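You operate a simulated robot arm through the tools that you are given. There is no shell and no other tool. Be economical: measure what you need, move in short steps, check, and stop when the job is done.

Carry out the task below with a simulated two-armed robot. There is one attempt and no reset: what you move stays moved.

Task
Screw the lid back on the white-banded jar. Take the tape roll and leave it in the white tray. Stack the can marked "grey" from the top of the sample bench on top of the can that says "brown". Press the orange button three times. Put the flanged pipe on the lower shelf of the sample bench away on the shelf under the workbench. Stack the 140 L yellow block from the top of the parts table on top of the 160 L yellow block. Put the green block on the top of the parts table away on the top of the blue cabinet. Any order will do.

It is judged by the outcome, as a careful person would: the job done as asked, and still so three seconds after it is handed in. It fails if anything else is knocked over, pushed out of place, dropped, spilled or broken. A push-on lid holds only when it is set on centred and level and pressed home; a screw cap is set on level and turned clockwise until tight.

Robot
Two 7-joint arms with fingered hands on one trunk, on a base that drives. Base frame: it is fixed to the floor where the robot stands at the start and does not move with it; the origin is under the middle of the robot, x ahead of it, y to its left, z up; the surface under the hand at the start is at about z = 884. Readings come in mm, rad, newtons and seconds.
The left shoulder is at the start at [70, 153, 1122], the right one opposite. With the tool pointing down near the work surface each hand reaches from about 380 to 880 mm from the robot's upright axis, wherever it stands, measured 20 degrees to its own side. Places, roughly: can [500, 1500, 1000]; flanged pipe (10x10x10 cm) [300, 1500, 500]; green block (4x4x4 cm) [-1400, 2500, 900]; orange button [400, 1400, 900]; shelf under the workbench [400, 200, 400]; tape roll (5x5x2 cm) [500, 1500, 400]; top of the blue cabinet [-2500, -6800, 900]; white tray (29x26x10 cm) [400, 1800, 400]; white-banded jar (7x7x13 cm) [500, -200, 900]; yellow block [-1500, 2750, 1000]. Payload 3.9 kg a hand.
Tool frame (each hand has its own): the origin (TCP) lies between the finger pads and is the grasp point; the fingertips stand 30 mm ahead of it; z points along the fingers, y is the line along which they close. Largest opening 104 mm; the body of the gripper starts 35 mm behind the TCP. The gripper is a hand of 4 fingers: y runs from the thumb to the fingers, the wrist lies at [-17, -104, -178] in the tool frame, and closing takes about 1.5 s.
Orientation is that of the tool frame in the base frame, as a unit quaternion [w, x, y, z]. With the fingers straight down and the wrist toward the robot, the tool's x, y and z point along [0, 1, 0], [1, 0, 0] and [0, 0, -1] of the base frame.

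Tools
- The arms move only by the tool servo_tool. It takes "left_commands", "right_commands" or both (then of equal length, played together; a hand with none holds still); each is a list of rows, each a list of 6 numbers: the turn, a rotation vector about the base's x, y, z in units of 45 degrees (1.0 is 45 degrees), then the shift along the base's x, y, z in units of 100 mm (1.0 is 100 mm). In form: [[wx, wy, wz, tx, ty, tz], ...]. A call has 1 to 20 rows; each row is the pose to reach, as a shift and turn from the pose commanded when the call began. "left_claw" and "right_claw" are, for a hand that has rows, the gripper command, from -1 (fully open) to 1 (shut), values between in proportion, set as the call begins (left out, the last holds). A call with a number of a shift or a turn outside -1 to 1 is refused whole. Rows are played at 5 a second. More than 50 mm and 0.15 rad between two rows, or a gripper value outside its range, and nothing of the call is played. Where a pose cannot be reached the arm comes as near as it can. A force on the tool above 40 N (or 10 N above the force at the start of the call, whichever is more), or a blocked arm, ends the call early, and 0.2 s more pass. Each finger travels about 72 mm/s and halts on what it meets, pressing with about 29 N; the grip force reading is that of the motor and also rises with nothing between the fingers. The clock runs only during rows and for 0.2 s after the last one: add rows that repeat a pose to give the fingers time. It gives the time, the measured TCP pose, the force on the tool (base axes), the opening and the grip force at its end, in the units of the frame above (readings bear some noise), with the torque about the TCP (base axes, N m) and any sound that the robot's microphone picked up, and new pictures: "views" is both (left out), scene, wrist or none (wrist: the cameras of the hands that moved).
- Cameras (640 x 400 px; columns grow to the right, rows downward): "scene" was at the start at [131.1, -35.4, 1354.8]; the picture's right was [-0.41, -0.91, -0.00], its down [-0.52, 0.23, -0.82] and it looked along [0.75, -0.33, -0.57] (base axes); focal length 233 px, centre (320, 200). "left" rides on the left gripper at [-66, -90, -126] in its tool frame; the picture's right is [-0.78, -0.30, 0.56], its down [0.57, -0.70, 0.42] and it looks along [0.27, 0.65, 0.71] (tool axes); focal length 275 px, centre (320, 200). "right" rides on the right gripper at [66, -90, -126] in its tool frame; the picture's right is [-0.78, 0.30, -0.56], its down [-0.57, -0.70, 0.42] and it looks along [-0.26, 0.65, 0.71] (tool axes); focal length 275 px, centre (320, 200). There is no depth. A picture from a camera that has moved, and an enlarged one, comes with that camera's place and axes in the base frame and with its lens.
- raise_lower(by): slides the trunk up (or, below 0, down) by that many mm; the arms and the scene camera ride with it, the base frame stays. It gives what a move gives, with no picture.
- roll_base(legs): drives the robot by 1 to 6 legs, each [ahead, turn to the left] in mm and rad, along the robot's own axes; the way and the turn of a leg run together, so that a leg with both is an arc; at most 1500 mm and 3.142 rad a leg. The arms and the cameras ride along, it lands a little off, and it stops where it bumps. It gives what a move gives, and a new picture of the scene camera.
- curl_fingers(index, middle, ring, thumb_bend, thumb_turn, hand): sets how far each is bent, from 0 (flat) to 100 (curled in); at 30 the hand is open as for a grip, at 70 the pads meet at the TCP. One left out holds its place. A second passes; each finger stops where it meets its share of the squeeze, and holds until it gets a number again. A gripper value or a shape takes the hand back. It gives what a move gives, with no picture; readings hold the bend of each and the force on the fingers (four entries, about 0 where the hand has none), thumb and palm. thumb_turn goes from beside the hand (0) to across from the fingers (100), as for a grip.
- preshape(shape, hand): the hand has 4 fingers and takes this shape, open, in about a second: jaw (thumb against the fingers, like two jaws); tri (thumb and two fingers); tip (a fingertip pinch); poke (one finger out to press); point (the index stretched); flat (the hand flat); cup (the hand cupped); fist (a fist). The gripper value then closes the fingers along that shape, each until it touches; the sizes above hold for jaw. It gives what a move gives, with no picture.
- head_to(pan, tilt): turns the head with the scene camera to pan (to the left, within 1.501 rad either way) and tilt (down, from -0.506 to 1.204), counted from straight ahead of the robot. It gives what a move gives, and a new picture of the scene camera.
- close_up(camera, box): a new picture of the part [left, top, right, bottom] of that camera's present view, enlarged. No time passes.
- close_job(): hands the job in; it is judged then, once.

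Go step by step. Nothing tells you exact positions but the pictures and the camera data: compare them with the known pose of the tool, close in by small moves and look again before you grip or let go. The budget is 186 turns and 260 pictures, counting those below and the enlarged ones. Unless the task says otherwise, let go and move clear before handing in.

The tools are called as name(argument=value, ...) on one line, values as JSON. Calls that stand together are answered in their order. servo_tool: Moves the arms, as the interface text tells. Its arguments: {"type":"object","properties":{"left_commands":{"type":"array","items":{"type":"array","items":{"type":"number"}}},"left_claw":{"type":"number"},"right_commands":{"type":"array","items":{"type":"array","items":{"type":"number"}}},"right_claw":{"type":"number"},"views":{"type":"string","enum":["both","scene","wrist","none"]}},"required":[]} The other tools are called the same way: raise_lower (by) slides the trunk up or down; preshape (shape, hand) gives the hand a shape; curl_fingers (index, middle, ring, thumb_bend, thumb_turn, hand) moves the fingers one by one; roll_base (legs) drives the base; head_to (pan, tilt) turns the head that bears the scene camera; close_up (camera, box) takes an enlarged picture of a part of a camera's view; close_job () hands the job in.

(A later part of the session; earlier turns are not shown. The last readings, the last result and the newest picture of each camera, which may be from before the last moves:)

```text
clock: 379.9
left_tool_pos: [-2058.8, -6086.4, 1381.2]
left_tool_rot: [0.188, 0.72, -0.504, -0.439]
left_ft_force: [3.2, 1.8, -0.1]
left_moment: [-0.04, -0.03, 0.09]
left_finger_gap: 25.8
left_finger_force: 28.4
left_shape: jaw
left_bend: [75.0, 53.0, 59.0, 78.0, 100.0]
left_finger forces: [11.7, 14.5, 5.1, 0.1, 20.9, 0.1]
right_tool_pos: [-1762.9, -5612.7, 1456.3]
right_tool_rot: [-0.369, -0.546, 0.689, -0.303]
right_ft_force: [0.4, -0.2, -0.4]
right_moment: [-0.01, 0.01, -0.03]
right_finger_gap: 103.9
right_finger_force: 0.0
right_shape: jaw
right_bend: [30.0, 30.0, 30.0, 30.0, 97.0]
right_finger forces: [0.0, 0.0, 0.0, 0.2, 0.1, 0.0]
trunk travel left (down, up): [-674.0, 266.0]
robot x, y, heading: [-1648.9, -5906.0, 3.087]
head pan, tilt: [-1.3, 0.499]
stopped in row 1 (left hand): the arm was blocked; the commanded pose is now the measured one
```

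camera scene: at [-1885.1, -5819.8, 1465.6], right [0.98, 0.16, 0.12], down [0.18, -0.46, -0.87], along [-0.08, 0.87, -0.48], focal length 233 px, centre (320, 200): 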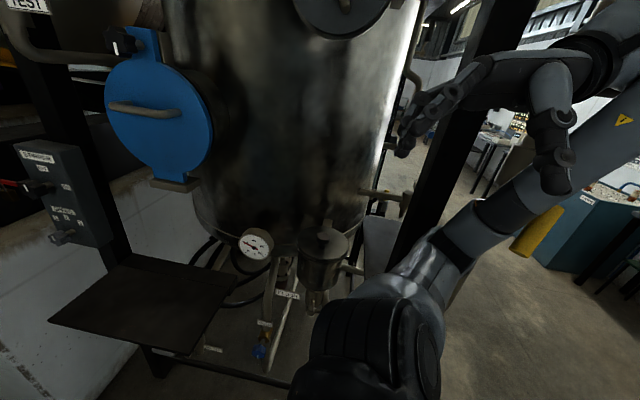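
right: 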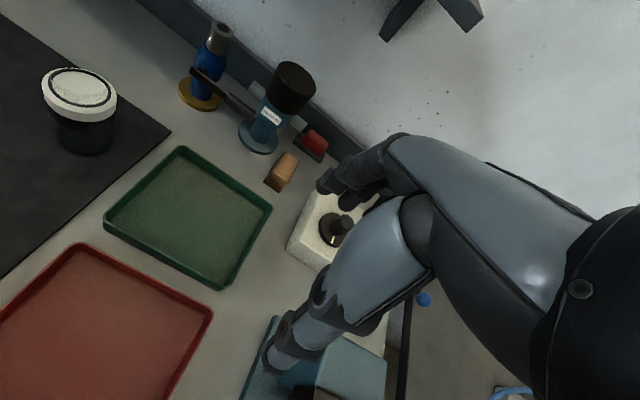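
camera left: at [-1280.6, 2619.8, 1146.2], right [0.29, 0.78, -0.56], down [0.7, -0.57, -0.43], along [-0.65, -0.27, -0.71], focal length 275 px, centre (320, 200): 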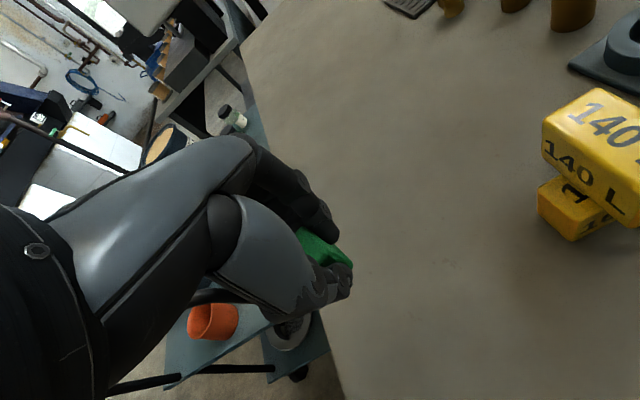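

It is the left arm that keeps reporting blocked. I'll look at it.

head_to(pan=1.0, tilt=0.2)

```text
clock: 382.1
left_tool_pos: [-2063.3, -6089.1, 1383.0]
left_tool_rot: [0.203, 0.715, -0.5, -0.445]
left_ft_force: [-0.3, -1.1, -0.3]
left_moment: [0.02, -0.02, -0.02]
left_finger_gap: 25.5
left_finger_force: 29.1
left_shape: jaw
left_bend: [75.0, 53.0, 59.0, 78.0, 100.0]
left_finger forces: [11.1, 14.5, 5.1, 0.1, 20.8, 0.1]
right_tool_pos: [-1763.8, -5618.0, 1460.3]
right_tool_rot: [-0.394, -0.557, 0.662, -0.311]
right_ft_force: [0.1, -1.0, -0.7]
right_moment: [0.01, -0.02, -0.01]
right_finger_gap: 103.8
right_finger_force: 0.0
right_shape: jaw
right_bend: [30.0, 30.0, 30.0, 30.0, 97.0]
right_finger forces: [0.0, 0.1, 0.0, 0.0, 0.0, 0.1]
trunk travel left (down, up): [-674.0, 266.0]
robot x, y, heading: [-1644.2, -5907.1, 3.117]
head pan, tilt: [1.0, 0.201]
camera scene: at [-1940.7, -6003.8, 1482.3], right [-0.52, 0.86, -0.03], down [0.28, 0.14, -0.95], along [-0.81, -0.5, -0.31], focal length 233 px, centre (320, 200)
```

scene: 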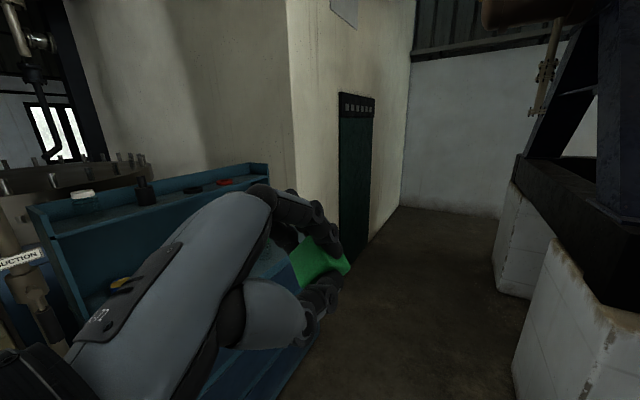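

The robot is static but leaning. The cabinet is within the left arm's reach from here, so I'll test whether the left arm responds.

servo_tool(left_commands=[[0, 0, 0, -0.1, -0.1, 0], [0, 0, 0, -0.2, -0.25, 0], [0, 0, 0, -0.3, -0.4, 0], [0, 0, 0, -0.4, -0.6, 0], [0, 0, 0, -0.4, -0.8, 0]], views="none")

```text
clock: 382.4
left_tool_pos: [-1947.8, -6118.8, 1427.0]
left_tool_rot: [0.203, 0.688, -0.46, -0.524]
left_ft_force: [-1.0, -0.4, -0.1]
left_moment: [-0.02, -0.1, -0.07]
left_finger_gap: 25.3
left_finger_force: 29.4
left_shape: jaw
left_bend: [75.0, 53.0, 58.0, 78.0, 100.0]
left_finger forces: [14.8, 15.6, 5.8, 0.0, 20.7, 0.0]
left hand out of reach, approached as far as the arm can: row 1
right_tool_pos: [-1754.4, -5636.8, 1486.0]
right_tool_rot: [-0.417, -0.541, 0.625, -0.378]
right_ft_force: [0.6, -1.0, 1.5]
right_moment: [0.05, 0.0, -0.07]
right_finger_gap: 104.0
right_finger_force: 0.1
right_shape: jaw
right_bend: [30.0, 30.0, 30.0, 30.0, 97.0]
right_finger forces: [0.0, 0.1, 0.0, 0.0, 0.1, 0.0]
trunk travel left (down, up): [-674.0, 266.0]
robot x, y, heading: [-1662.2, -5909.2, -3.092]
head pan, tilt: [1.0, 0.201]
stopped in row 1 (left hand): the arm was blocked; the commanded pose is now the measured one
```

The base crept and turned a little just now, so it is working loose. I'll try a left turn with a short advance.

roll_base(legs=[[60, 0.15]])

```text
clock: 383.1
left_tool_pos: [-1887.1, -6175.6, 1464.4]
left_tool_rot: [-0.158, -0.637, 0.236, 0.716]
left_ft_force: [21.0, -369.5, -55.8]
left_moment: [-0.56, 0.59, -41.52]
left_finger_gap: 24.4
left_finger_force: 29.3
left_shape: jaw
left_bend: [75.0, 48.0, 40.0, 79.0, 100.0]
left_finger forces: [0.0, 18.6, 4.5, 0.1, 23.2, 0.1]
right_tool_pos: [-1802.0, -5547.5, 1446.5]
right_tool_rot: [0.535, 0.57, -0.485, 0.392]
right_ft_force: [-1.4, 0.0, 1.4]
right_moment: [0.06, 0.01, 0.04]
right_finger_gap: 104.0
right_finger_force: 0.1
right_shape: jaw
right_bend: [30.0, 30.0, 30.0, 30.0, 97.0]
right_finger forces: [0.0, 0.1, 0.1, 0.0, 0.0, 0.1]
trunk travel left (down, up): [-674.0, 266.0]
robot x, y, heading: [-1706.0, -5910.8, -2.91]
head pan, tilt: [1.0, 0.201]
stopped in leg 1: the robot was blocked; the commanded pose is now the measured one
camera scene: at [-1815.2, -6160.1, 1491.2], right [-0.92, 0.38, 0.02], down [0.07, 0.23, -0.97], along [-0.38, -0.9, -0.24], focal length 233 px, centre (320, 200)
```

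scene: 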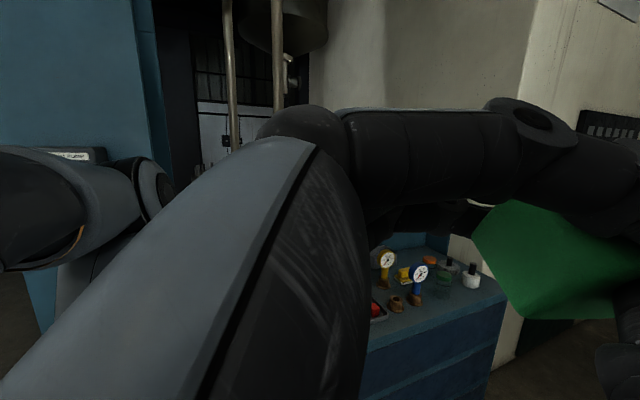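

The left hand has folded against the head. I'll push it away from the head, outward.

servo_tool(left_commands=[[0, 0, 0, -0.3, -0.3, -0.1], [0, 0, 0, -0.6, -0.6, -0.2], [0, 0, 0, -0.9, -0.8, -0.3], [0, 0, 0, -1.0, -0.9, -0.4]], views="none")

servo_tool(left_commands=[[0, 0, 0, -0.3, -0.3, -0.1], [0, 0, 0, -0.6, -0.6, -0.2], [0, 0, 0, -0.9, -0.8, -0.3], [0, 0, 0, -1.0, -0.9, -0.4]], views="scene")

```text
clock: 383.5
left_tool_pos: [-1786.9, -6254.8, 1465.1]
left_tool_rot: [-0.134, -0.59, 0.143, 0.783]
left_ft_force: [149.0, -315.6, -152.5]
left_moment: [-13.29, 10.83, -41.69]
left_finger_gap: 24.6
left_finger_force: 28.9
left_shape: jaw
left_bend: [75.0, 48.0, 39.0, 79.0, 100.0]
left_finger forces: [0.0, 17.7, 4.2, 0.0, 21.9, 0.0]
right_tool_pos: [-1781.8, -5583.9, 1469.7]
right_tool_rot: [0.521, 0.614, -0.465, 0.369]
right_ft_force: [0.9, -5.6, -0.3]
right_moment: [0.03, 0.09, 0.0]
right_finger_gap: 103.7
right_finger_force: 0.1
right_shape: jaw
right_bend: [30.0, 30.0, 30.0, 30.0, 97.0]
right_finger forces: [0.0, 0.0, 0.0, 0.0, 0.0, 0.0]
trunk travel left (down, up): [-674.0, 266.0]
robot x, y, heading: [-1707.3, -5912.5, -2.884]
head pan, tilt: [1.0, 0.201]
stopped in row 1 (left hand): the arm was blocked; the commanded pose is now the measured one
```

```text
clock: 383.8
left_tool_pos: [-1824.2, -6221.1, 1467.2]
left_tool_rot: [-0.115, -0.574, 0.118, 0.802]
left_ft_force: [66.1, -43.7, -24.9]
left_moment: [-3.29, 1.3, -10.0]
left_finger_gap: 24.8
left_finger_force: 28.8
left_shape: jaw
left_bend: [75.0, 48.0, 41.0, 80.0, 100.0]
left_finger forces: [14.3, 16.3, 3.7, 0.0, 18.5, 0.1]
right_tool_pos: [-1905.9, -5520.4, 1441.3]
right_tool_rot: [0.459, 0.617, -0.497, 0.402]
right_ft_force: [-0.7, -1.8, -0.9]
right_moment: [-0.04, -0.03, 0.02]
right_finger_gap: 103.7
right_finger_force: 0.1
right_shape: jaw
right_bend: [30.0, 30.0, 30.0, 30.0, 97.0]
right_finger forces: [0.0, 0.0, 0.0, 0.0, 0.0, 0.0]
trunk travel left (down, up): [-674.0, 266.0]
robot x, y, heading: [-1710.9, -5912.9, -2.891]
head pan, tilt: [1.0, 0.201]
stopped in row 1 (left hand): the arm was blocked; the commanded pose is now the measured one
camera scene: at [-1753.0, -6201.6, 1486.0], right [-0.93, 0.35, 0.07], down [0.04, 0.28, -0.96], along [-0.35, -0.89, -0.28], focal length 233 px, centre (320, 200)
```

scene: 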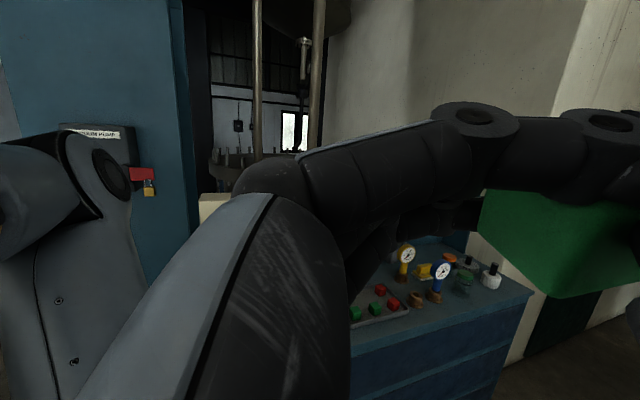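

The westward lean has gone; now it leans away from the tank. Driving forward (south-west) should free the right arm entirely.

roll_base(legs=[[150, 0.0]])

```text
clock: 384.5
left_tool_pos: [-1823.9, -6125.1, 1471.0]
left_tool_rot: [-0.101, -0.569, 0.102, 0.81]
left_ft_force: [-8.3, -10.8, -244.7]
left_moment: [-24.06, 32.55, 4.64]
left_finger_gap: 24.7
left_finger_force: 29.2
left_shape: jaw
left_bend: [75.0, 48.0, 41.0, 80.0, 100.0]
left_finger forces: [12.3, 17.5, 4.6, 0.0, 20.4, 0.0]
right_tool_pos: [-1957.5, -5391.2, 1385.4]
right_tool_rot: [0.476, 0.613, -0.473, 0.416]
right_ft_force: [0.9, -0.7, 0.4]
right_moment: [0.06, -0.01, 0.0]
right_finger_gap: 103.8
right_finger_force: 0.1
right_shape: jaw
right_bend: [30.0, 30.0, 30.0, 30.0, 97.0]
right_finger forces: [0.1, 0.0, 0.0, 0.0, 0.1, 0.0]
trunk travel left (down, up): [-674.0, 266.0]
robot x, y, heading: [-1712.8, -5917.0, -2.883]
head pan, tilt: [1.0, 0.201]
stopped in leg 1: the force on the tool passed its limit at 100 N (the readings are from after the stop); the commanded pose is now the measured one
camera scene: at [-1754.1, -6104.0, 1492.1], right [-0.96, 0.28, 0.04], down [0.03, 0.24, -0.97], along [-0.28, -0.93, -0.23], focal length 233 px, centre (320, 200)
```

scene: 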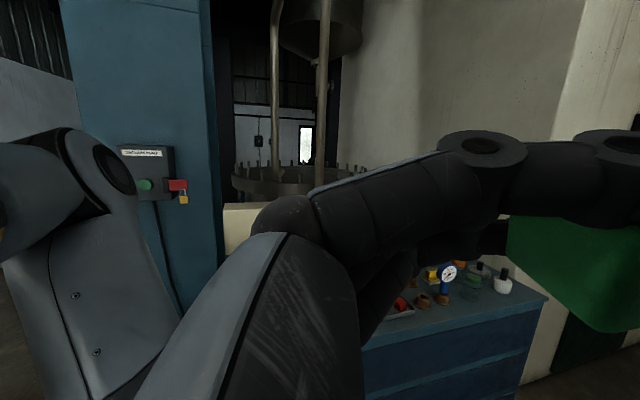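

The hand pressing on the head stops every move. I'll turn the head away from it.

head_to(pan=-0.6, tilt=0.4)

servo_tool(left_commands=[[0, 0, 0, -0.3, -0.35, 0], [0, 0, 0, -0.6, -0.7, 0], [0, 0, 0, -0.8, -1.0, 0], [0, 0, 0, -0.8, -1.0, 0]], views="none")

```text
clock: 386.2
left_tool_pos: [-1847.2, -6107.1, 1464.6]
left_tool_rot: [-0.097, -0.579, 0.105, 0.803]
left_ft_force: [-25.7, -47.7, -76.6]
left_moment: [-3.13, 7.58, -3.61]
left_finger_gap: 24.8
left_finger_force: 29.2
left_shape: jaw
left_bend: [75.0, 49.0, 42.0, 80.0, 100.0]
left_finger forces: [14.5, 16.1, 3.8, 0.0, 15.9, 0.0]
right_tool_pos: [-1966.5, -5366.8, 1370.7]
right_tool_rot: [0.481, 0.607, -0.472, 0.422]
right_ft_force: [0.4, -0.8, -0.3]
right_moment: [0.02, -0.01, -0.02]
right_finger_gap: 104.1
right_finger_force: 0.0
right_shape: jaw
right_bend: [30.0, 30.0, 30.0, 30.0, 97.0]
right_finger forces: [0.0, 0.0, 0.0, 0.0, 0.1, 0.0]
trunk travel left (down, up): [-674.0, 266.0]
robot x, y, heading: [-1712.0, -5916.0, -2.889]
head pan, tilt: [-0.6, 0.4]
camera scene: at [-1809.6, -6051.5, 1478.5], right [-0.68, 0.73, 0.04], down [0.23, 0.27, -0.94], along [-0.69, -0.63, -0.35], focal length 233 px, centre (320, 200)
```

scene: 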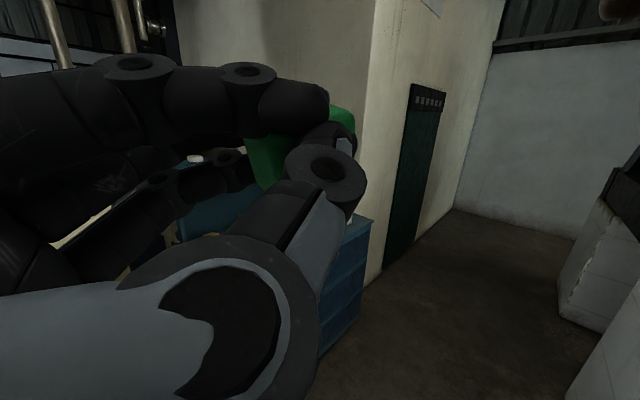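

```text
clock: 386.4
left_tool_pos: [-1833.7, -6161.6, 1457.3]
left_tool_rot: [-0.041, -0.575, 0.068, 0.815]
left_ft_force: [-17.3, 9.5, -22.5]
left_moment: [-0.33, 2.34, 1.26]
left_finger_gap: 24.8
left_finger_force: 28.4
left_shape: jaw
left_bend: [75.0, 49.0, 42.0, 80.0, 100.0]
left_finger forces: [14.3, 16.5, 4.1, 0.0, 16.2, 0.1]
right_tool_pos: [-2002.9, -5412.1, 1368.2]
right_tool_rot: [0.435, 0.632, -0.498, 0.403]
right_ft_force: [-5.7, 2.4, -6.0]
right_moment: [-0.53, 0.09, 0.43]
right_finger_gap: 103.9
right_finger_force: 0.1
right_shape: jaw
right_bend: [30.0, 30.0, 30.0, 30.0, 97.0]
right_finger forces: [0.1, 0.1, 0.0, 0.0, 0.0, 0.0]
trunk travel left (down, up): [-674.0, 266.0]
robot x, y, heading: [-1710.9, -5912.9, -2.888]
head pan, tilt: [-0.6, 0.4]
stopped in row 1 (left hand): the force on the tool passed its limit at 135 N (the readings are from after the stop); the commanded pose is now the measured one
```

Force on the hand has dropped. I'll ease it up and away in small steps.

servo_tool(left_commands=[[0, 0, 0, -0.1, -0.15, 0.1], [0, 0, 0, -0.2, -0.3, 0.2], [0, 0, 0, -0.35, -0.5, 0.2], [0, 0, 0, -0.5, -0.7, 0.2], [0, 0, 0, -0.6, -0.9, 0.2]], views="none")

servo_tool(left_commands=[[0, 0, 0, -0.1, -0.15, 0.1], [0, 0, 0, -0.2, -0.3, 0.2], [0, 0, 0, -0.35, -0.5, 0.2], [0, 0, 0, -0.5, -0.7, 0.2], [0, 0, 0, -0.6, -0.9, 0.2]], views="none")

```text
clock: 386.7
left_tool_pos: [-1843.5, -6186.2, 1443.5]
left_tool_rot: [0.046, -0.572, 0.031, 0.818]
left_ft_force: [19.1, 32.6, -107.9]
left_moment: [-8.46, 17.6, 1.49]
left_finger_gap: 25.2
left_finger_force: 29.0
left_shape: jaw
left_bend: [75.0, 49.0, 42.0, 80.0, 100.0]
left_finger forces: [11.7, 17.0, 4.0, 0.0, 17.0, 0.0]
right_tool_pos: [-2035.2, -5430.7, 1349.2]
right_tool_rot: [0.377, 0.666, -0.526, 0.371]
right_ft_force: [0.5, 3.1, -4.3]
right_moment: [-0.27, 0.07, -0.06]
right_finger_gap: 104.0
right_finger_force: 0.0
right_shape: jaw
right_bend: [30.0, 30.0, 30.0, 30.0, 97.0]
right_finger forces: [0.1, 0.0, 0.0, 0.1, 0.0, 0.0]
trunk travel left (down, up): [-674.0, 266.0]
robot x, y, heading: [-1707.1, -5915.1, -2.907]
head pan, tilt: [-0.6, 0.4]
stopped in row 1 (left hand): the force on the tool passed its limit at 60 N (the readings are from after the stop); the commanded pose is now the measured one
```

```text
clock: 387.0
left_tool_pos: [-1856.9, -6167.2, 1430.6]
left_tool_rot: [0.112, -0.577, 0.005, 0.809]
left_ft_force: [0.0, -2.2, -0.1]
left_moment: [-0.05, -0.03, -0.15]
left_finger_gap: 25.1
left_finger_force: 28.7
left_shape: jaw
left_bend: [75.0, 49.0, 43.0, 80.0, 100.0]
left_finger forces: [13.8, 16.0, 3.9, 0.0, 15.7, 0.0]
right_tool_pos: [-2084.9, -5437.1, 1351.5]
right_tool_rot: [0.345, 0.741, -0.485, 0.311]
right_ft_force: [1.1, -3.6, 2.8]
right_moment: [0.29, -0.02, -0.01]
right_finger_gap: 103.9
right_finger_force: 0.1
right_shape: jaw
right_bend: [30.0, 30.0, 30.0, 30.0, 97.0]
right_finger forces: [0.1, 0.0, 0.0, 0.0, 0.1, 0.0]
trunk travel left (down, up): [-674.0, 266.0]
robot x, y, heading: [-1708.9, -5912.8, -2.902]
head pan, tilt: [-0.6, 0.4]
stopped in row 1 (left hand): the arm was blocked; the commanded pose is now the measured one
```

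The hand is free of the head now. Trying the base forward.

roll_base(legs=[[200, 0.0]])

```text
clock: 387.8
left_tool_pos: [-1881.3, -6123.8, 1420.7]
left_tool_rot: [0.255, -0.544, -0.047, 0.798]
left_ft_force: [-0.1, 2.5, -1.0]
left_moment: [0.04, 0.0, 0.11]
left_finger_gap: 25.2
left_finger_force: 29.4
left_shape: jaw
left_bend: [75.0, 49.0, 43.0, 80.0, 100.0]
left_finger forces: [13.4, 16.0, 4.0, 0.0, 16.0, 0.0]
right_tool_pos: [-2144.5, -5451.3, 1383.4]
right_tool_rot: [0.333, 0.844, -0.377, 0.183]
right_ft_force: [1.0, -0.6, -0.4]
right_moment: [-0.02, 0.01, -0.02]
right_finger_gap: 104.3
right_finger_force: 0.1
right_shape: jaw
right_bend: [30.0, 30.0, 30.0, 30.0, 97.0]
right_finger forces: [0.0, 0.1, 0.0, 0.1, 0.0, 0.0]
trunk travel left (down, up): [-674.0, 266.0]
robot x, y, heading: [-1712.0, -5914.5, -2.903]
head pan, tilt: [-0.6, 0.4]
stopped in leg 1: the robot was blocked; the commanded pose is now the measured one
camera scene: at [-1823.6, -5992.2, 1479.0], right [0.27, 0.96, 0.05], down [0.36, -0.05, -0.93], along [-0.9, 0.27, -0.36], focal length 233 px, centre (320, 200)
```

scene: 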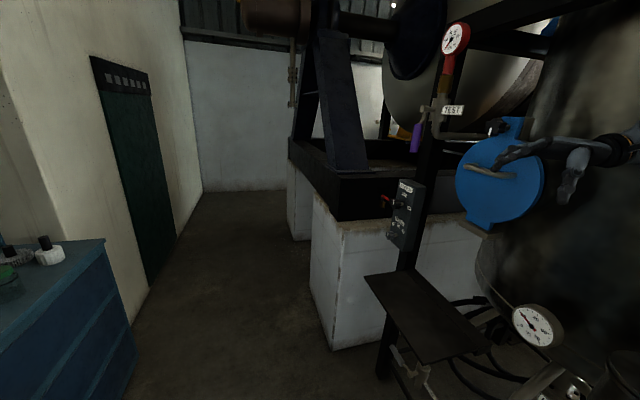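

The way ahead is clear and the lean is smaller. Turning left in place would carry the right arm away from the tank.

roll_base(legs=[[0, 0.4]])

```text
clock: 388.8
left_tool_pos: [-1854.9, -6136.3, 1418.5]
left_tool_rot: [0.298, -0.494, -0.121, 0.808]
left_ft_force: [1.9, -0.7, -0.8]
left_moment: [-0.03, -0.06, -0.08]
left_finger_gap: 25.0
left_finger_force: 28.9
left_shape: jaw
left_bend: [76.0, 49.0, 43.0, 80.0, 100.0]
left_finger forces: [13.6, 16.0, 4.0, 0.1, 15.8, 0.0]
right_tool_pos: [-2211.9, -5512.3, 1339.8]
right_tool_rot: [0.207, 0.904, -0.33, 0.177]
right_ft_force: [-0.3, -3.7, 1.8]
right_moment: [0.25, -0.05, 0.06]
right_finger_gap: 103.8
right_finger_force: 0.0
right_shape: jaw
right_bend: [30.0, 30.0, 30.0, 30.0, 97.0]
right_finger forces: [0.0, 0.1, 0.0, 0.1, 0.0, 0.0]
trunk travel left (down, up): [-674.0, 266.0]
robot x, y, heading: [-1712.9, -5917.4, -2.81]
head pan, tilt: [-0.6, 0.4]
stopped in leg 1: the robot was blocked; the commanded pose is now the measured one
camera scene: at [-1807.1, -6003.7, 1480.2], right [0.19, 0.98, 0.05], down [0.35, -0.02, -0.94], along [-0.92, 0.19, -0.35], focal length 233 px, centre (320, 200)
```

scene: 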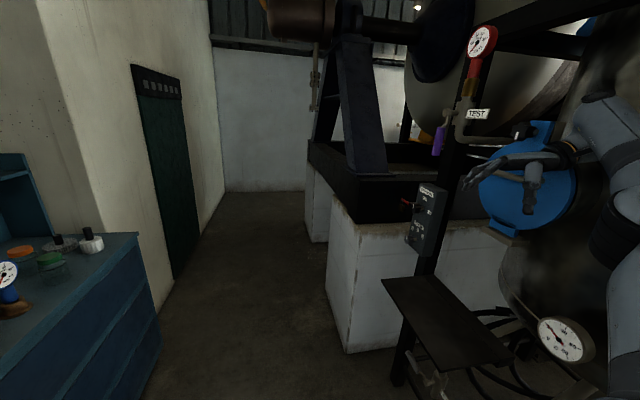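

It turned about 0.1 rad; repeating.

roll_base(legs=[[0, 0.5]])

roll_base(legs=[[150, 0]])

```text
clock: 390.1
left_tool_pos: [-1810.0, -6021.3, 1425.6]
left_tool_rot: [0.367, -0.452, -0.1, 0.807]
left_ft_force: [1.9, 0.5, 0.0]
left_moment: [-0.01, -0.11, -0.01]
left_finger_gap: 25.2
left_finger_force: 29.0
left_shape: jaw
left_bend: [76.0, 49.0, 43.0, 80.0, 100.0]
left_finger forces: [13.3, 16.0, 3.8, 0.1, 16.2, 0.0]
right_tool_pos: [-2300.0, -5615.0, 1405.5]
right_tool_rot: [0.283, 0.94, -0.189, 0.022]
right_ft_force: [2.9, -3.0, 1.7]
right_moment: [0.19, 0.08, -0.12]
right_finger_gap: 104.0
right_finger_force: 0.1
right_shape: jaw
right_bend: [30.0, 30.0, 30.0, 30.0, 97.0]
right_finger forces: [0.0, 0.0, 0.0, 0.1, 0.0, 0.0]
trunk travel left (down, up): [-674.0, 266.0]
robot x, y, heading: [-1714.0, -5915.7, -2.605]
head pan, tilt: [-0.6, 0.4]
stopped in leg 1: the robot was blocked; the commanded pose is now the measured one
camera scene: at [-1691.2, -5858.2, 1496.6], right [0.07, 1.0, -0.06], down [0.29, -0.08, -0.95], along [-0.95, 0.05, -0.29], focal length 233 px, centre (320, 200)
```

scene: 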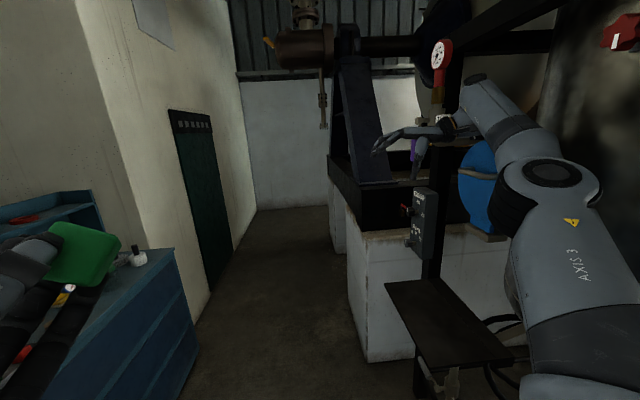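

```text
clock: 390.8
left_tool_pos: [-2073.1, -6194.7, 1351.7]
left_tool_rot: [0.364, -0.498, -0.232, 0.752]
left_ft_force: [5.6, 0.6, 2.7]
left_moment: [0.01, -0.36, 0.01]
left_finger_gap: 25.2
left_finger_force: 29.3
left_shape: jaw
left_bend: [76.0, 50.0, 46.0, 80.0, 100.0]
left_finger forces: [9.6, 16.8, 3.7, 0.0, 16.8, 0.0]
right_tool_pos: [-2569.2, -5785.2, 1304.8]
right_tool_rot: [0.228, 0.944, -0.225, 0.081]
right_ft_force: [-3.3, -3.0, 2.8]
right_moment: [0.42, -0.15, -0.03]
right_finger_gap: 103.9
right_finger_force: 0.1
right_shape: jaw
right_bend: [30.0, 30.0, 30.0, 30.0, 97.0]
right_finger forces: [0.1, 0.1, 0.0, 0.0, 0.1, 0.1]
trunk travel left (down, up): [-674.0, 266.0]
robot x, y, heading: [-1719.4, -5922.4, -2.586]
head pan, tilt: [-0.6, 0.4]
stopped in leg 1: the robot was blocked; the commanded pose is now the measured one
camera scene: at [-1985.2, -6027.6, 1467.0], right [0.04, 1.0, 0.06], down [0.47, 0.04, -0.88], along [-0.88, 0.06, -0.47], focal length 233 px, centre (320, 200)
```

scene: 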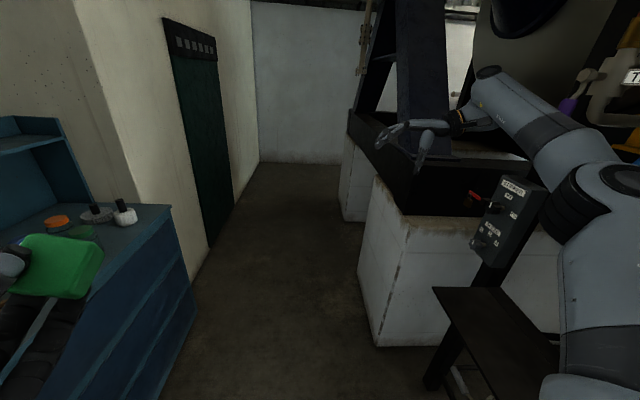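

The right arm is now clear of the tank. I'll let the sway die out using harmless finger commands on the empty hand.

curl_fingers(hand="right", index=31)

curl_fingers(hand="right", index=30)

curl_fingers(hand="right", index=31)

```text
clock: 391.1
left_tool_pos: [-1997.3, -6153.1, 1406.2]
left_tool_rot: [0.369, -0.43, -0.178, 0.805]
left_ft_force: [15.4, -23.5, 37.6]
left_moment: [-0.65, -1.56, -0.88]
left_finger_gap: 25.4
left_finger_force: 28.8
left_shape: jaw
left_bend: [76.0, 50.0, 48.0, 81.0, 100.0]
left_finger forces: [13.2, 15.7, 4.0, 0.1, 17.3, 0.1]
right_tool_pos: [-2548.4, -5727.5, 1335.3]
right_tool_rot: [0.244, 0.923, -0.29, 0.071]
right_ft_force: [1.3, -0.8, 0.9]
right_moment: [0.1, 0.08, -0.08]
right_finger_gap: 103.3
right_finger_force: 0.1
right_shape: fingers
right_bend: [31.0, 30.0, 30.0, 30.0, 97.0]
right_finger forces: [0.0, 0.0, 0.1, 0.0, 0.0, 0.0]
trunk travel left (down, up): [-674.0, 266.0]
robot x, y, heading: [-1720.4, -5917.8, -2.596]
head pan, tilt: [-0.6, 0.4]
stopped (left hand): the arm was blocked; the commanded pose is now the measured one
```

```text
clock: 391.5
left_tool_pos: [-1819.2, -6059.2, 1425.9]
left_tool_rot: [0.361, -0.383, -0.159, 0.835]
left_ft_force: [0.2, 4.9, -25.7]
left_moment: [-0.08, 1.04, 0.09]
left_finger_gap: 26.1
left_finger_force: 29.2
left_shape: jaw
left_bend: [75.0, 49.0, 42.0, 82.0, 100.0]
left_finger forces: [6.1, 18.1, 3.8, 0.0, 18.3, 0.0]
right_tool_pos: [-2382.5, -5631.9, 1419.8]
right_tool_rot: [0.317, 0.912, -0.261, 0.009]
right_ft_force: [-0.4, -0.3, 1.9]
right_moment: [0.11, 0.03, 0.04]
right_finger_gap: 104.8
right_finger_force: 0.1
right_shape: fingers
right_bend: [30.0, 30.0, 30.0, 30.0, 97.0]
right_finger forces: [0.1, 0.1, 0.0, 0.0, 0.0, 0.1]
trunk travel left (down, up): [-674.0, 266.0]
robot x, y, heading: [-1715.8, -5919.4, -2.593]
head pan, tilt: [-0.6, 0.4]
stopped (left hand): the arm was blocked; the commanded pose is now the measured one
```

```text
clock: 392.7
left_tool_pos: [-1823.3, -6047.9, 1425.0]
left_tool_rot: [0.353, -0.4, -0.161, 0.83]
left_ft_force: [2.7, 0.2, 1.0]
left_moment: [0.07, -0.11, 0.01]
left_finger_gap: 25.3
left_finger_force: 29.2
left_shape: jaw
left_bend: [75.0, 51.0, 47.0, 82.0, 98.0]
left_finger forces: [4.9, 16.1, 4.0, 0.0, 20.5, 0.0]
right_tool_pos: [-2389.6, -5627.9, 1385.0]
right_tool_rot: [0.293, 0.919, -0.264, 0.022]
right_ft_force: [0.1, 0.1, -0.6]
right_moment: [-0.06, -0.02, 0.04]
right_finger_gap: 103.5
right_finger_force: 0.1
right_shape: fingers
right_bend: [31.0, 30.0, 30.0, 30.0, 97.0]
right_finger forces: [0.1, 0.0, 0.0, 0.1, 0.0, 0.1]
trunk travel left (down, up): [-674.0, 266.0]
robot x, y, heading: [-1716.1, -5921.8, -2.571]
head pan, tilt: [-0.6, 0.4]
stopped (right hand): the arm was blocked; the commanded pose is now the measured one
```

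Settling. A couple more pauses, then a gentle arm test.

curl_fingers(hand="right", index=30)

curl_fingers(hand="right", index=31)

servo_tool(left_commands=[[0, 0, 0, -0.1, -0.1, 0], [0, 0, 0, -0.2, -0.2, 0], [0, 0, 0, -0.3, -0.3, 0], [0, 0, 0, -0.4, -0.4, 0]], views="none")

```text
clock: 393.0
left_tool_pos: [-1834.2, -6056.0, 1416.4]
left_tool_rot: [0.37, -0.405, -0.148, 0.823]
left_ft_force: [0.9, -0.2, -0.3]
left_moment: [0.0, -0.02, 0.02]
left_finger_gap: 24.9
left_finger_force: 29.2
left_shape: jaw
left_bend: [75.0, 51.0, 47.0, 82.0, 99.0]
left_finger forces: [4.3, 16.4, 4.1, 0.1, 20.8, 0.0]
right_tool_pos: [-2393.4, -5627.5, 1383.8]
right_tool_rot: [0.289, 0.916, -0.277, 0.019]
right_ft_force: [0.5, -1.7, -0.3]
right_moment: [0.06, 0.05, -0.07]
right_finger_gap: 104.8
right_finger_force: 0.1
right_shape: fingers
right_bend: [30.0, 30.0, 30.0, 30.0, 97.0]
right_finger forces: [0.0, 0.0, 0.1, 0.0, 0.0, 0.1]
trunk travel left (down, up): [-674.0, 266.0]
robot x, y, heading: [-1720.1, -5921.5, -2.582]
head pan, tilt: [-0.6, 0.4]
stopped (left hand): the arm was blocked; the commanded pose is now the measured one
```

```text
clock: 394.0
left_tool_pos: [-1832.7, -6056.9, 1418.2]
left_tool_rot: [0.368, -0.406, -0.15, 0.823]
left_ft_force: [0.0, 0.1, -1.1]
left_moment: [-0.02, -0.01, 0.02]
left_finger_gap: 25.1
left_finger_force: 28.5
left_shape: jaw
left_bend: [75.0, 51.0, 47.0, 82.0, 99.0]
left_finger forces: [4.3, 16.2, 4.2, 0.0, 20.8, 0.0]
right_tool_pos: [-2394.3, -5627.5, 1384.7]
right_tool_rot: [0.29, 0.915, -0.278, 0.018]
right_ft_force: [-0.1, -0.3, -0.1]
right_moment: [-0.01, -0.01, 0.01]
right_finger_gap: 103.8
right_finger_force: 0.2
right_shape: fingers
right_bend: [31.0, 30.0, 30.0, 30.0, 97.0]
right_finger forces: [0.0, 0.0, 0.0, 0.1, 0.1, 0.1]
trunk travel left (down, up): [-674.0, 266.0]
robot x, y, heading: [-1718.9, -5921.8, -2.581]
head pan, tilt: [-0.6, 0.4]
```

```text
clock: 395.0
left_tool_pos: [-1856.0, -6084.9, 1433.4]
left_tool_rot: [0.368, -0.405, -0.148, 0.823]
left_ft_force: [-0.1, -0.4, -0.8]
left_moment: [0.01, 0.0, -0.04]
left_finger_gap: 25.1
left_finger_force: 29.0
left_shape: jaw
left_bend: [75.0, 51.0, 47.0, 82.0, 99.0]
left_finger forces: [4.2, 16.3, 4.1, 0.0, 20.8, 0.0]
left hand out of reach, approached as far as the arm can: row 2, 3, 4
right_tool_pos: [-2393.0, -5627.4, 1385.7]
right_tool_rot: [0.29, 0.916, -0.277, 0.02]
right_ft_force: [-0.1, 0.4, -0.8]
right_moment: [-0.01, -0.03, -0.01]
right_finger_gap: 103.7
right_finger_force: 0.0
right_shape: fingers
right_bend: [31.0, 30.0, 30.0, 30.0, 97.0]
right_finger forces: [0.1, 0.0, 0.0, 0.1, 0.1, 0.1]
trunk travel left (down, up): [-674.0, 266.0]
robot x, y, heading: [-1715.6, -5920.7, -2.581]
head pan, tilt: [-0.6, 0.4]
```

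Stable again and the arms obey. I'll unfold the left hand: moving it forward while rotating it back to fingers-down.

servo_tool(left_commands=[[-0.12, -0.09, -0.055, -0.2, -0.08, -0.1], [-0.24, -0.18, -0.11, -0.4, -0.16, -0.2], [-0.36, -0.27, -0.165, -0.6, -0.25, -0.3], [-0.48, -0.36, -0.22, -0.8, -0.33, -0.4], [-0.6, -0.45, -0.275, -1.0, -0.41, -0.5], [-0.6, -0.45, -0.275, -1.0, -0.41, -0.5]], views="none")

```text
clock: 396.4
left_tool_pos: [-1971.3, -6121.8, 1406.3]
left_tool_rot: [0.319, -0.63, 0.028, 0.708]
left_ft_force: [1.2, 1.3, -1.1]
left_moment: [0.0, 0.01, 0.01]
left_finger_gap: 25.4
left_finger_force: 28.7
left_shape: jaw
left_bend: [75.0, 51.0, 47.0, 82.0, 99.0]
left_finger forces: [4.0, 15.8, 4.1, 0.0, 20.6, 0.1]
left hand out of reach, approached as far as the arm can: row 1, 2, 3, 4, 5, 6
right_tool_pos: [-2390.7, -5628.2, 1385.4]
right_tool_rot: [0.291, 0.915, -0.277, 0.018]
right_ft_force: [0.5, 0.5, 0.0]
right_moment: [0.0, 0.02, 0.01]
right_finger_gap: 103.8
right_finger_force: 0.0
right_shape: fingers
right_bend: [31.0, 30.0, 30.0, 30.0, 97.0]
right_finger forces: [0.1, 0.0, 0.0, 0.1, 0.0, 0.0]
trunk travel left (down, up): [-674.0, 266.0]
robot x, y, heading: [-1720.2, -5921.3, -2.579]
head pan, tilt: [-0.6, 0.4]
```

Responding well. Continuing.

servo_tool(left_commands=[[-0.12, -0.09, -0.055, -0.2, -0.08, -0.1], [-0.24, -0.18, -0.11, -0.4, -0.16, -0.2], [-0.36, -0.27, -0.165, -0.6, -0.25, -0.3], [-0.48, -0.36, -0.22, -0.8, -0.33, -0.4], [-0.6, -0.45, -0.275, -1.0, -0.41, -0.5], [-0.6, -0.45, -0.275, -1.0, -0.41, -0.5]], views="none")

servo_tool(left_commands=[[-0.12, -0.09, -0.055, -0.2, -0.08, -0.1], [-0.24, -0.18, -0.11, -0.4, -0.16, -0.2], [-0.36, -0.27, -0.165, -0.6, -0.25, -0.3], [-0.48, -0.36, -0.22, -0.8, -0.33, -0.4], [-0.6, -0.45, -0.275, -1.0, -0.41, -0.5], [-0.6, -0.45, -0.275, -1.0, -0.41, -0.5]], views="scene")

```text
clock: 397.8
left_tool_pos: [-2070.0, -6160.8, 1356.0]
left_tool_rot: [-0.238, 0.793, -0.203, -0.523]
left_ft_force: [-0.4, -0.3, -1.0]
left_moment: [-0.06, 0.03, 0.05]
left_finger_gap: 25.5
left_finger_force: 29.1
left_shape: jaw
left_bend: [75.0, 51.0, 47.0, 82.0, 99.0]
left_finger forces: [3.7, 15.6, 4.0, 0.1, 20.6, 0.0]
right_tool_pos: [-2392.8, -5627.6, 1385.8]
right_tool_rot: [0.289, 0.916, -0.278, 0.018]
right_ft_force: [0.3, 0.6, -0.5]
right_moment: [-0.02, 0.01, -0.03]
right_finger_gap: 103.5
right_finger_force: 0.0
right_shape: fingers
right_bend: [31.0, 30.0, 30.0, 30.0, 97.0]
right_finger forces: [0.1, 0.1, 0.0, 0.0, 0.1, 0.1]
trunk travel left (down, up): [-674.0, 266.0]
robot x, y, heading: [-1719.5, -5921.6, -2.578]
head pan, tilt: [-0.6, 0.4]
```

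```text
clock: 399.2
left_tool_pos: [-2167.7, -6205.1, 1306.4]
left_tool_rot: [-0.134, 0.878, -0.357, -0.289]
left_ft_force: [-0.2, 0.2, 0.0]
left_moment: [0.01, -0.03, 0.03]
left_finger_gap: 25.1
left_finger_force: 29.0
left_shape: jaw
left_bend: [75.0, 51.0, 47.0, 82.0, 99.0]
left_finger forces: [0.0, 15.5, 4.1, 0.0, 20.7, 0.0]
left hand out of reach, approached as far as the arm can: row 5
right_tool_pos: [-2391.0, -5627.8, 1385.6]
right_tool_rot: [0.29, 0.916, -0.277, 0.019]
right_ft_force: [0.0, -0.2, -0.2]
right_moment: [0.01, -0.01, 0.0]
right_finger_gap: 103.6
right_finger_force: 0.0
right_shape: fingers
right_bend: [31.0, 30.0, 30.0, 30.0, 97.0]
right_finger forces: [0.0, 0.0, 0.0, 0.0, 0.0, 0.1]
trunk travel left (down, up): [-674.0, 266.0]
robot x, y, heading: [-1716.2, -5925.3, -2.579]
head pan, tilt: [-0.6, 0.4]
camera scene: at [-1853.3, -5948.0, 1472.0], right [0.04, 1.0, 0.0], down [0.39, -0.01, -0.92], along [-0.92, 0.04, -0.39], focal length 233 px, centre (320, 200)
```

scene: 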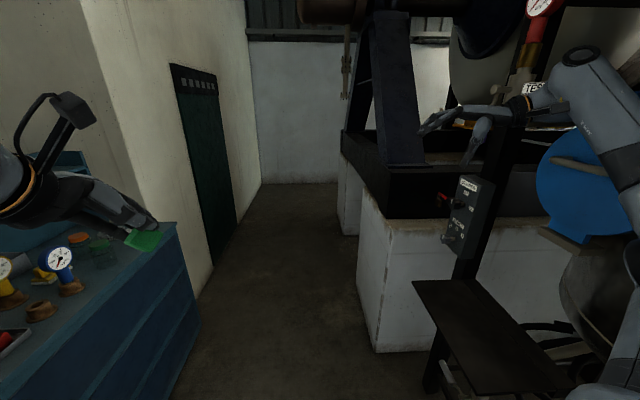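

Upright and unfolding nicely. Final rotation to fingers-down, then drive toward the cabinet.

servo_tool(left_commands=[[-0.13, -0.1, -0.058, -0.05, -0.04, 0], [-0.26, -0.2, -0.115, -0.1, -0.08, 0], [-0.39, -0.3, -0.17, -0.15, -0.12, 0], [-0.52, -0.39, -0.23, -0.2, -0.15, 0], [-0.67, -0.49, -0.288, -0.2, -0.15, 0], [-0.67, -0.49, -0.288, -0.2, -0.15, 0]], views="none")

roll_base(legs=[[260, 0]])

```text
clock: 400.6
left_tool_pos: [-2110.6, -6269.6, 1286.3]
left_tool_rot: [0.001, 0.875, -0.484, 0.002]
left_ft_force: [-0.6, 0.0, -0.7]
left_moment: [0.02, 0.02, 0.03]
left_finger_gap: 25.2
left_finger_force: 28.8
left_shape: jaw
left_bend: [75.0, 51.0, 47.0, 82.0, 98.0]
left_finger forces: [0.0, 15.5, 4.1, 0.1, 20.8, 0.0]
left hand out of reach, approached as far as the arm can: row 1, 2, 3, 4, 5, 6
right_tool_pos: [-2393.5, -5627.8, 1386.4]
right_tool_rot: [0.29, 0.916, -0.277, 0.019]
right_ft_force: [-0.2, 0.1, 0.3]
right_moment: [0.0, 0.0, 0.02]
right_finger_gap: 103.7
right_finger_force: 0.1
right_shape: fingers
right_bend: [31.0, 30.0, 30.0, 30.0, 97.0]
right_finger forces: [0.0, 0.0, 0.0, 0.0, 0.0, 0.1]
trunk travel left (down, up): [-674.0, 266.0]
robot x, y, heading: [-1717.4, -5916.4, -2.584]
head pan, tilt: [-0.6, 0.4]
```

```text
clock: 402.4
left_tool_pos: [-2327.8, -6395.6, 1289.7]
left_tool_rot: [0.002, 0.873, -0.487, 0.001]
left_ft_force: [-0.3, 0.3, -1.0]
left_moment: [0.01, 0.01, -0.04]
left_finger_gap: 25.3
left_finger_force: 29.5
left_shape: jaw
left_bend: [75.0, 51.0, 47.0, 82.0, 98.0]
left_finger forces: [0.0, 15.3, 4.1, 0.0, 20.8, 0.1]
right_tool_pos: [-2605.8, -5751.1, 1385.1]
right_tool_rot: [0.293, 0.914, -0.28, 0.018]
right_ft_force: [0.3, 0.8, -0.2]
right_moment: [0.01, 0.02, 0.02]
right_finger_gap: 103.8
right_finger_force: 0.0
right_shape: fingers
right_bend: [31.0, 30.0, 30.0, 30.0, 97.0]
right_finger forces: [0.1, 0.1, 0.0, 0.0, 0.1, 0.1]
trunk travel left (down, up): [-674.0, 266.0]
robot x, y, heading: [-1933.9, -6054.1, -2.588]
head pan, tilt: [-0.6, 0.4]
camera scene: at [-2069.1, -6073.6, 1472.3], right [0.05, 1.0, 0.0], down [0.39, -0.02, -0.92], along [-0.92, 0.04, -0.39], focal length 233 px, centre (320, 200)
```

scene: 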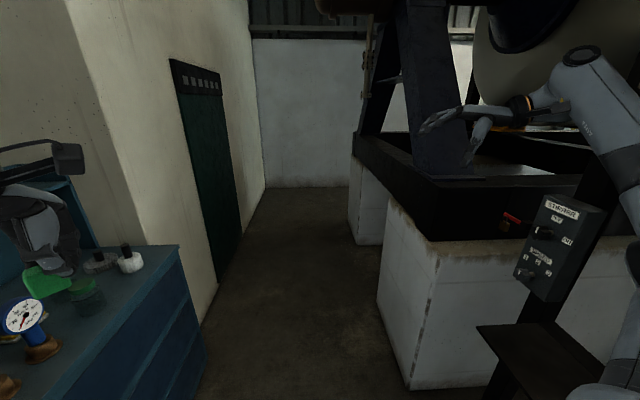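

The base rolls freely now. Another 230 mm, then I'll look down at the cabinet top.

roll_base(legs=[[230, 0]])

head_to(pan=0.35, tilt=0.75)

```text
clock: 404.2
left_tool_pos: [-2529.0, -6515.8, 1287.6]
left_tool_rot: [0.004, 0.872, -0.489, 0.001]
left_ft_force: [-0.1, -0.1, -0.1]
left_moment: [0.02, 0.03, 0.01]
left_finger_gap: 25.3
left_finger_force: 28.6
left_shape: jaw
left_bend: [75.0, 51.0, 47.0, 82.0, 98.0]
left_finger forces: [0.1, 15.3, 4.0, 0.0, 20.8, 0.0]
right_tool_pos: [-2803.2, -5871.0, 1386.1]
right_tool_rot: [0.293, 0.913, -0.283, 0.016]
right_ft_force: [0.6, -0.3, -0.1]
right_moment: [0.0, -0.05, 0.01]
right_finger_gap: 103.7
right_finger_force: 0.0
right_shape: fingers
right_bend: [31.0, 30.0, 30.0, 30.0, 97.0]
right_finger forces: [0.0, 0.0, 0.1, 0.1, 0.0, 0.0]
trunk travel left (down, up): [-674.0, 266.0]
robot x, y, heading: [-2135.5, -6175.3, -2.595]
head pan, tilt: [-0.6, 0.4]
camera scene: at [-2268.6, -6196.0, 1472.3], right [0.05, 1.0, 0.0], down [0.39, -0.02, -0.92], along [-0.92, 0.05, -0.39], focal length 233 px, centre (320, 200)
```

scene: 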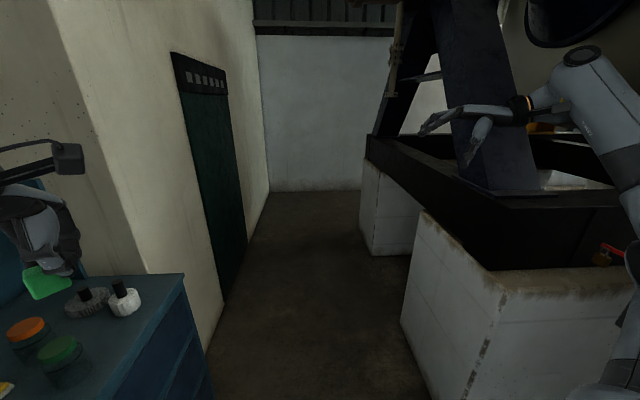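

```text
clock: 405.4
left_tool_pos: [-2528.9, -6518.0, 1287.7]
left_tool_rot: [0.002, 0.872, -0.489, 0.001]
left_ft_force: [0.7, 0.2, -1.1]
left_moment: [0.06, 0.02, -0.04]
left_finger_gap: 25.1
left_finger_force: 29.4
left_shape: jaw
left_bend: [75.0, 51.0, 47.0, 82.0, 98.0]
left_finger forces: [0.0, 15.3, 4.1, 0.0, 20.8, 0.1]
right_tool_pos: [-2805.8, -5870.2, 1385.1]
right_tool_rot: [0.292, 0.914, -0.283, 0.017]
right_ft_force: [-0.1, -0.4, 0.5]
right_moment: [0.03, 0.02, 0.0]
right_finger_gap: 103.9
right_finger_force: 0.0
right_shape: fingers
right_bend: [31.0, 30.0, 30.0, 30.0, 97.0]
right_finger forces: [0.0, 0.0, 0.1, 0.0, 0.0, 0.0]
trunk travel left (down, up): [-674.0, 266.0]
robot x, y, heading: [-2135.8, -6175.9, -2.595]
head pan, tilt: [0.351, 0.75]
camera scene: at [-2229.4, -6266.8, 1441.0], right [-0.78, 0.62, 0.0], down [0.42, 0.53, -0.73], along [-0.46, -0.57, -0.68], focal length 233 px, centre (320, 200)
```

scene: 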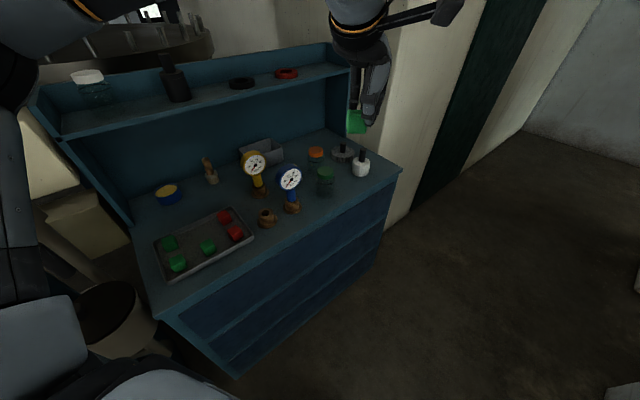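

A clear picture of the cabinet top: the widest free gap is between the green-lid jar and the white bottle, about [-2730, -6700]. I'll drive 100 mm closer and move the block over it.

roll_base(legs=[[100, 0]])

servo_tool(left_commands=[[0, 0, 0, -0.15, -0.2, 0], [0, 0, 0, -0.3, -0.4, 0], [0, 0, 0, -0.45, -0.6, 0], [0, 0, 0, -0.6, -0.65, -0.2], [0, 0, 0, -0.6, -0.65, -0.5], [0, 0, 0, -0.6, -0.65, -0.9]], views="none")

```text
clock: 406.6
left_tool_pos: [-2613.0, -6567.7, 1289.1]
left_tool_rot: [0.004, 0.872, -0.489, 0.001]
left_ft_force: [0.3, 0.8, 0.4]
left_moment: [0.0, 0.02, 0.02]
left_finger_gap: 25.1
left_finger_force: 29.0
left_shape: jaw
left_bend: [75.0, 51.0, 47.0, 82.0, 98.0]
left_finger forces: [0.0, 15.4, 4.1, 0.1, 20.7, 0.0]
right_tool_pos: [-2885.9, -5920.4, 1386.5]
right_tool_rot: [0.294, 0.913, -0.283, 0.016]
right_ft_force: [-0.1, -0.1, 0.5]
right_moment: [-0.02, 0.01, -0.01]
right_finger_gap: 103.9
right_finger_force: 0.0
right_shape: fingers
right_bend: [31.0, 30.0, 30.0, 30.0, 97.0]
right_finger forces: [0.0, 0.0, 0.0, 0.1, 0.1, 0.1]
trunk travel left (down, up): [-674.0, 266.0]
robot x, y, heading: [-2219.3, -6229.4, -2.596]
head pan, tilt: [0.351, 0.75]
camera scene: at [-2311.1, -6316.6, 1441.5], right [-0.78, 0.62, 0.0], down [0.42, 0.53, -0.73], along [-0.46, -0.57, -0.68], focal length 233 px, centre (320, 200)
```

scene: 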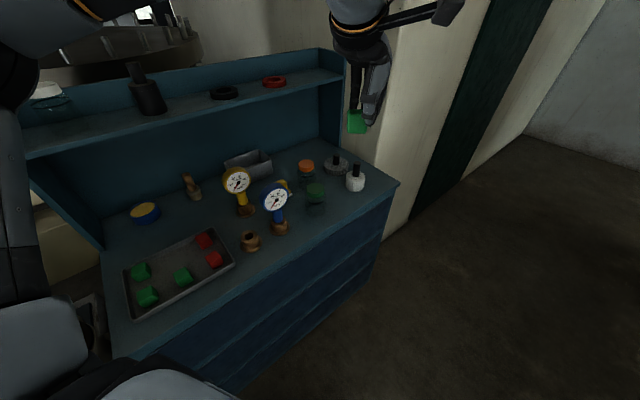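

```text
clock: 408.0
left_tool_pos: [-2650.1, -6638.3, 1222.0]
left_tool_rot: [0.002, 0.872, -0.49, 0.002]
left_ft_force: [-0.9, 1.1, -0.5]
left_moment: [0.04, -0.05, -0.03]
left_finger_gap: 25.1
left_finger_force: 28.9
left_shape: jaw
left_bend: [75.0, 51.0, 47.0, 82.0, 98.0]
left_finger forces: [0.0, 15.2, 4.2, 0.0, 20.8, 0.1]
left hand out of reach, approached as far as the arm can: row 1, 2, 3, 4, 5, 6
right_tool_pos: [-2890.6, -5923.7, 1385.1]
right_tool_rot: [0.293, 0.913, -0.283, 0.017]
right_ft_force: [-2.1, -0.6, 0.1]
right_moment: [0.02, 0.0, 0.01]
right_finger_gap: 103.7
right_finger_force: 0.0
right_shape: fingers
right_bend: [31.0, 30.0, 30.0, 30.0, 97.0]
right_finger forces: [0.0, 0.1, 0.0, 0.1, 0.0, 0.0]
trunk travel left (down, up): [-674.0, 266.0]
robot x, y, heading: [-2221.6, -6226.4, -2.594]
head pan, tilt: [0.351, 0.75]
```

Still at the limit of reach at this height; lower should be easier. Moving down and watching where it converges.

servo_tool(left_commands=[[0, 0, 0, 0, 0, -0.25], [0, 0, 0, 0, 0, -0.5], [0, 0, 0, 0, 0, -0.75], [0, 0, 0, 0, 0, -0.95], [0, 0, 0, 0, 0, -0.95]], views="none")

```text
clock: 409.2
left_tool_pos: [-2645.2, -6637.4, 1127.8]
left_tool_rot: [0.004, 0.872, -0.49, 0.0]
left_ft_force: [-0.3, 0.0, -0.7]
left_moment: [0.01, 0.0, 0.0]
left_finger_gap: 25.1
left_finger_force: 29.2
left_shape: jaw
left_bend: [75.0, 51.0, 47.0, 82.0, 98.0]
left_finger forces: [0.1, 15.3, 4.1, 0.0, 20.9, 0.0]
left hand out of reach, approached as far as the arm can: row 4, 5
right_tool_pos: [-2890.5, -5922.6, 1384.8]
right_tool_rot: [0.293, 0.913, -0.284, 0.017]
right_ft_force: [-0.4, -0.5, -0.1]
right_moment: [0.01, 0.01, 0.01]
right_finger_gap: 103.9
right_finger_force: 0.0
right_shape: fingers
right_bend: [31.0, 30.0, 30.0, 30.0, 97.0]
right_finger forces: [0.0, 0.0, 0.0, 0.1, 0.1, 0.0]
trunk travel left (down, up): [-674.0, 266.0]
robot x, y, heading: [-2220.3, -6226.8, -2.592]
head pan, tilt: [0.351, 0.75]
```

Let me see where the hand and elbow are before lowering the whole trunk.

head_to(pan=0.5, tilt=0.45)

```text
clock: 410.0
left_tool_pos: [-2646.3, -6636.5, 1127.9]
left_tool_rot: [0.003, 0.872, -0.49, 0.0]
left_ft_force: [-1.0, 0.5, -0.2]
left_moment: [0.04, 0.03, -0.05]
left_finger_gap: 24.9
left_finger_force: 28.8
left_shape: jaw
left_bend: [75.0, 51.0, 47.0, 82.0, 98.0]
left_finger forces: [0.0, 15.3, 4.1, 0.1, 20.9, 0.1]
right_tool_pos: [-2889.5, -5922.4, 1384.4]
right_tool_rot: [0.293, 0.913, -0.284, 0.017]
right_ft_force: [0.3, 0.3, -0.2]
right_moment: [0.02, -0.01, -0.03]
right_finger_gap: 103.9
right_finger_force: 0.0
right_shape: fingers
right_bend: [31.0, 30.0, 30.0, 30.0, 97.0]
right_finger forces: [0.0, 0.1, 0.0, 0.0, 0.0, 0.0]
trunk travel left (down, up): [-674.0, 266.0]
robot x, y, heading: [-2222.7, -6231.1, -2.598]
head pan, tilt: [0.499, 0.45]
camera scene: at [-2309.3, -6333.6, 1467.4], right [-0.87, 0.5, 0.0], down [0.22, 0.38, -0.9], along [-0.45, -0.78, -0.44], focal length 233 px, centre (320, 200)
```

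scene: 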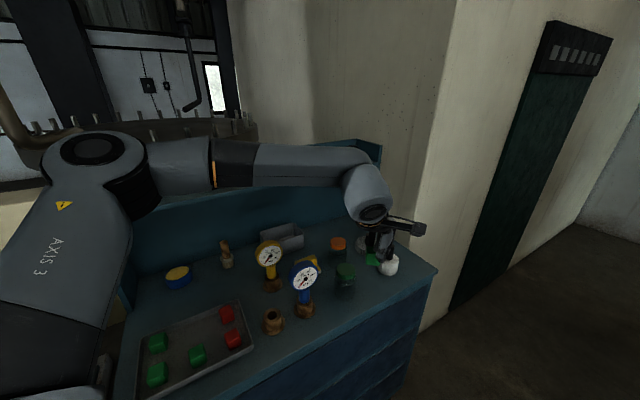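

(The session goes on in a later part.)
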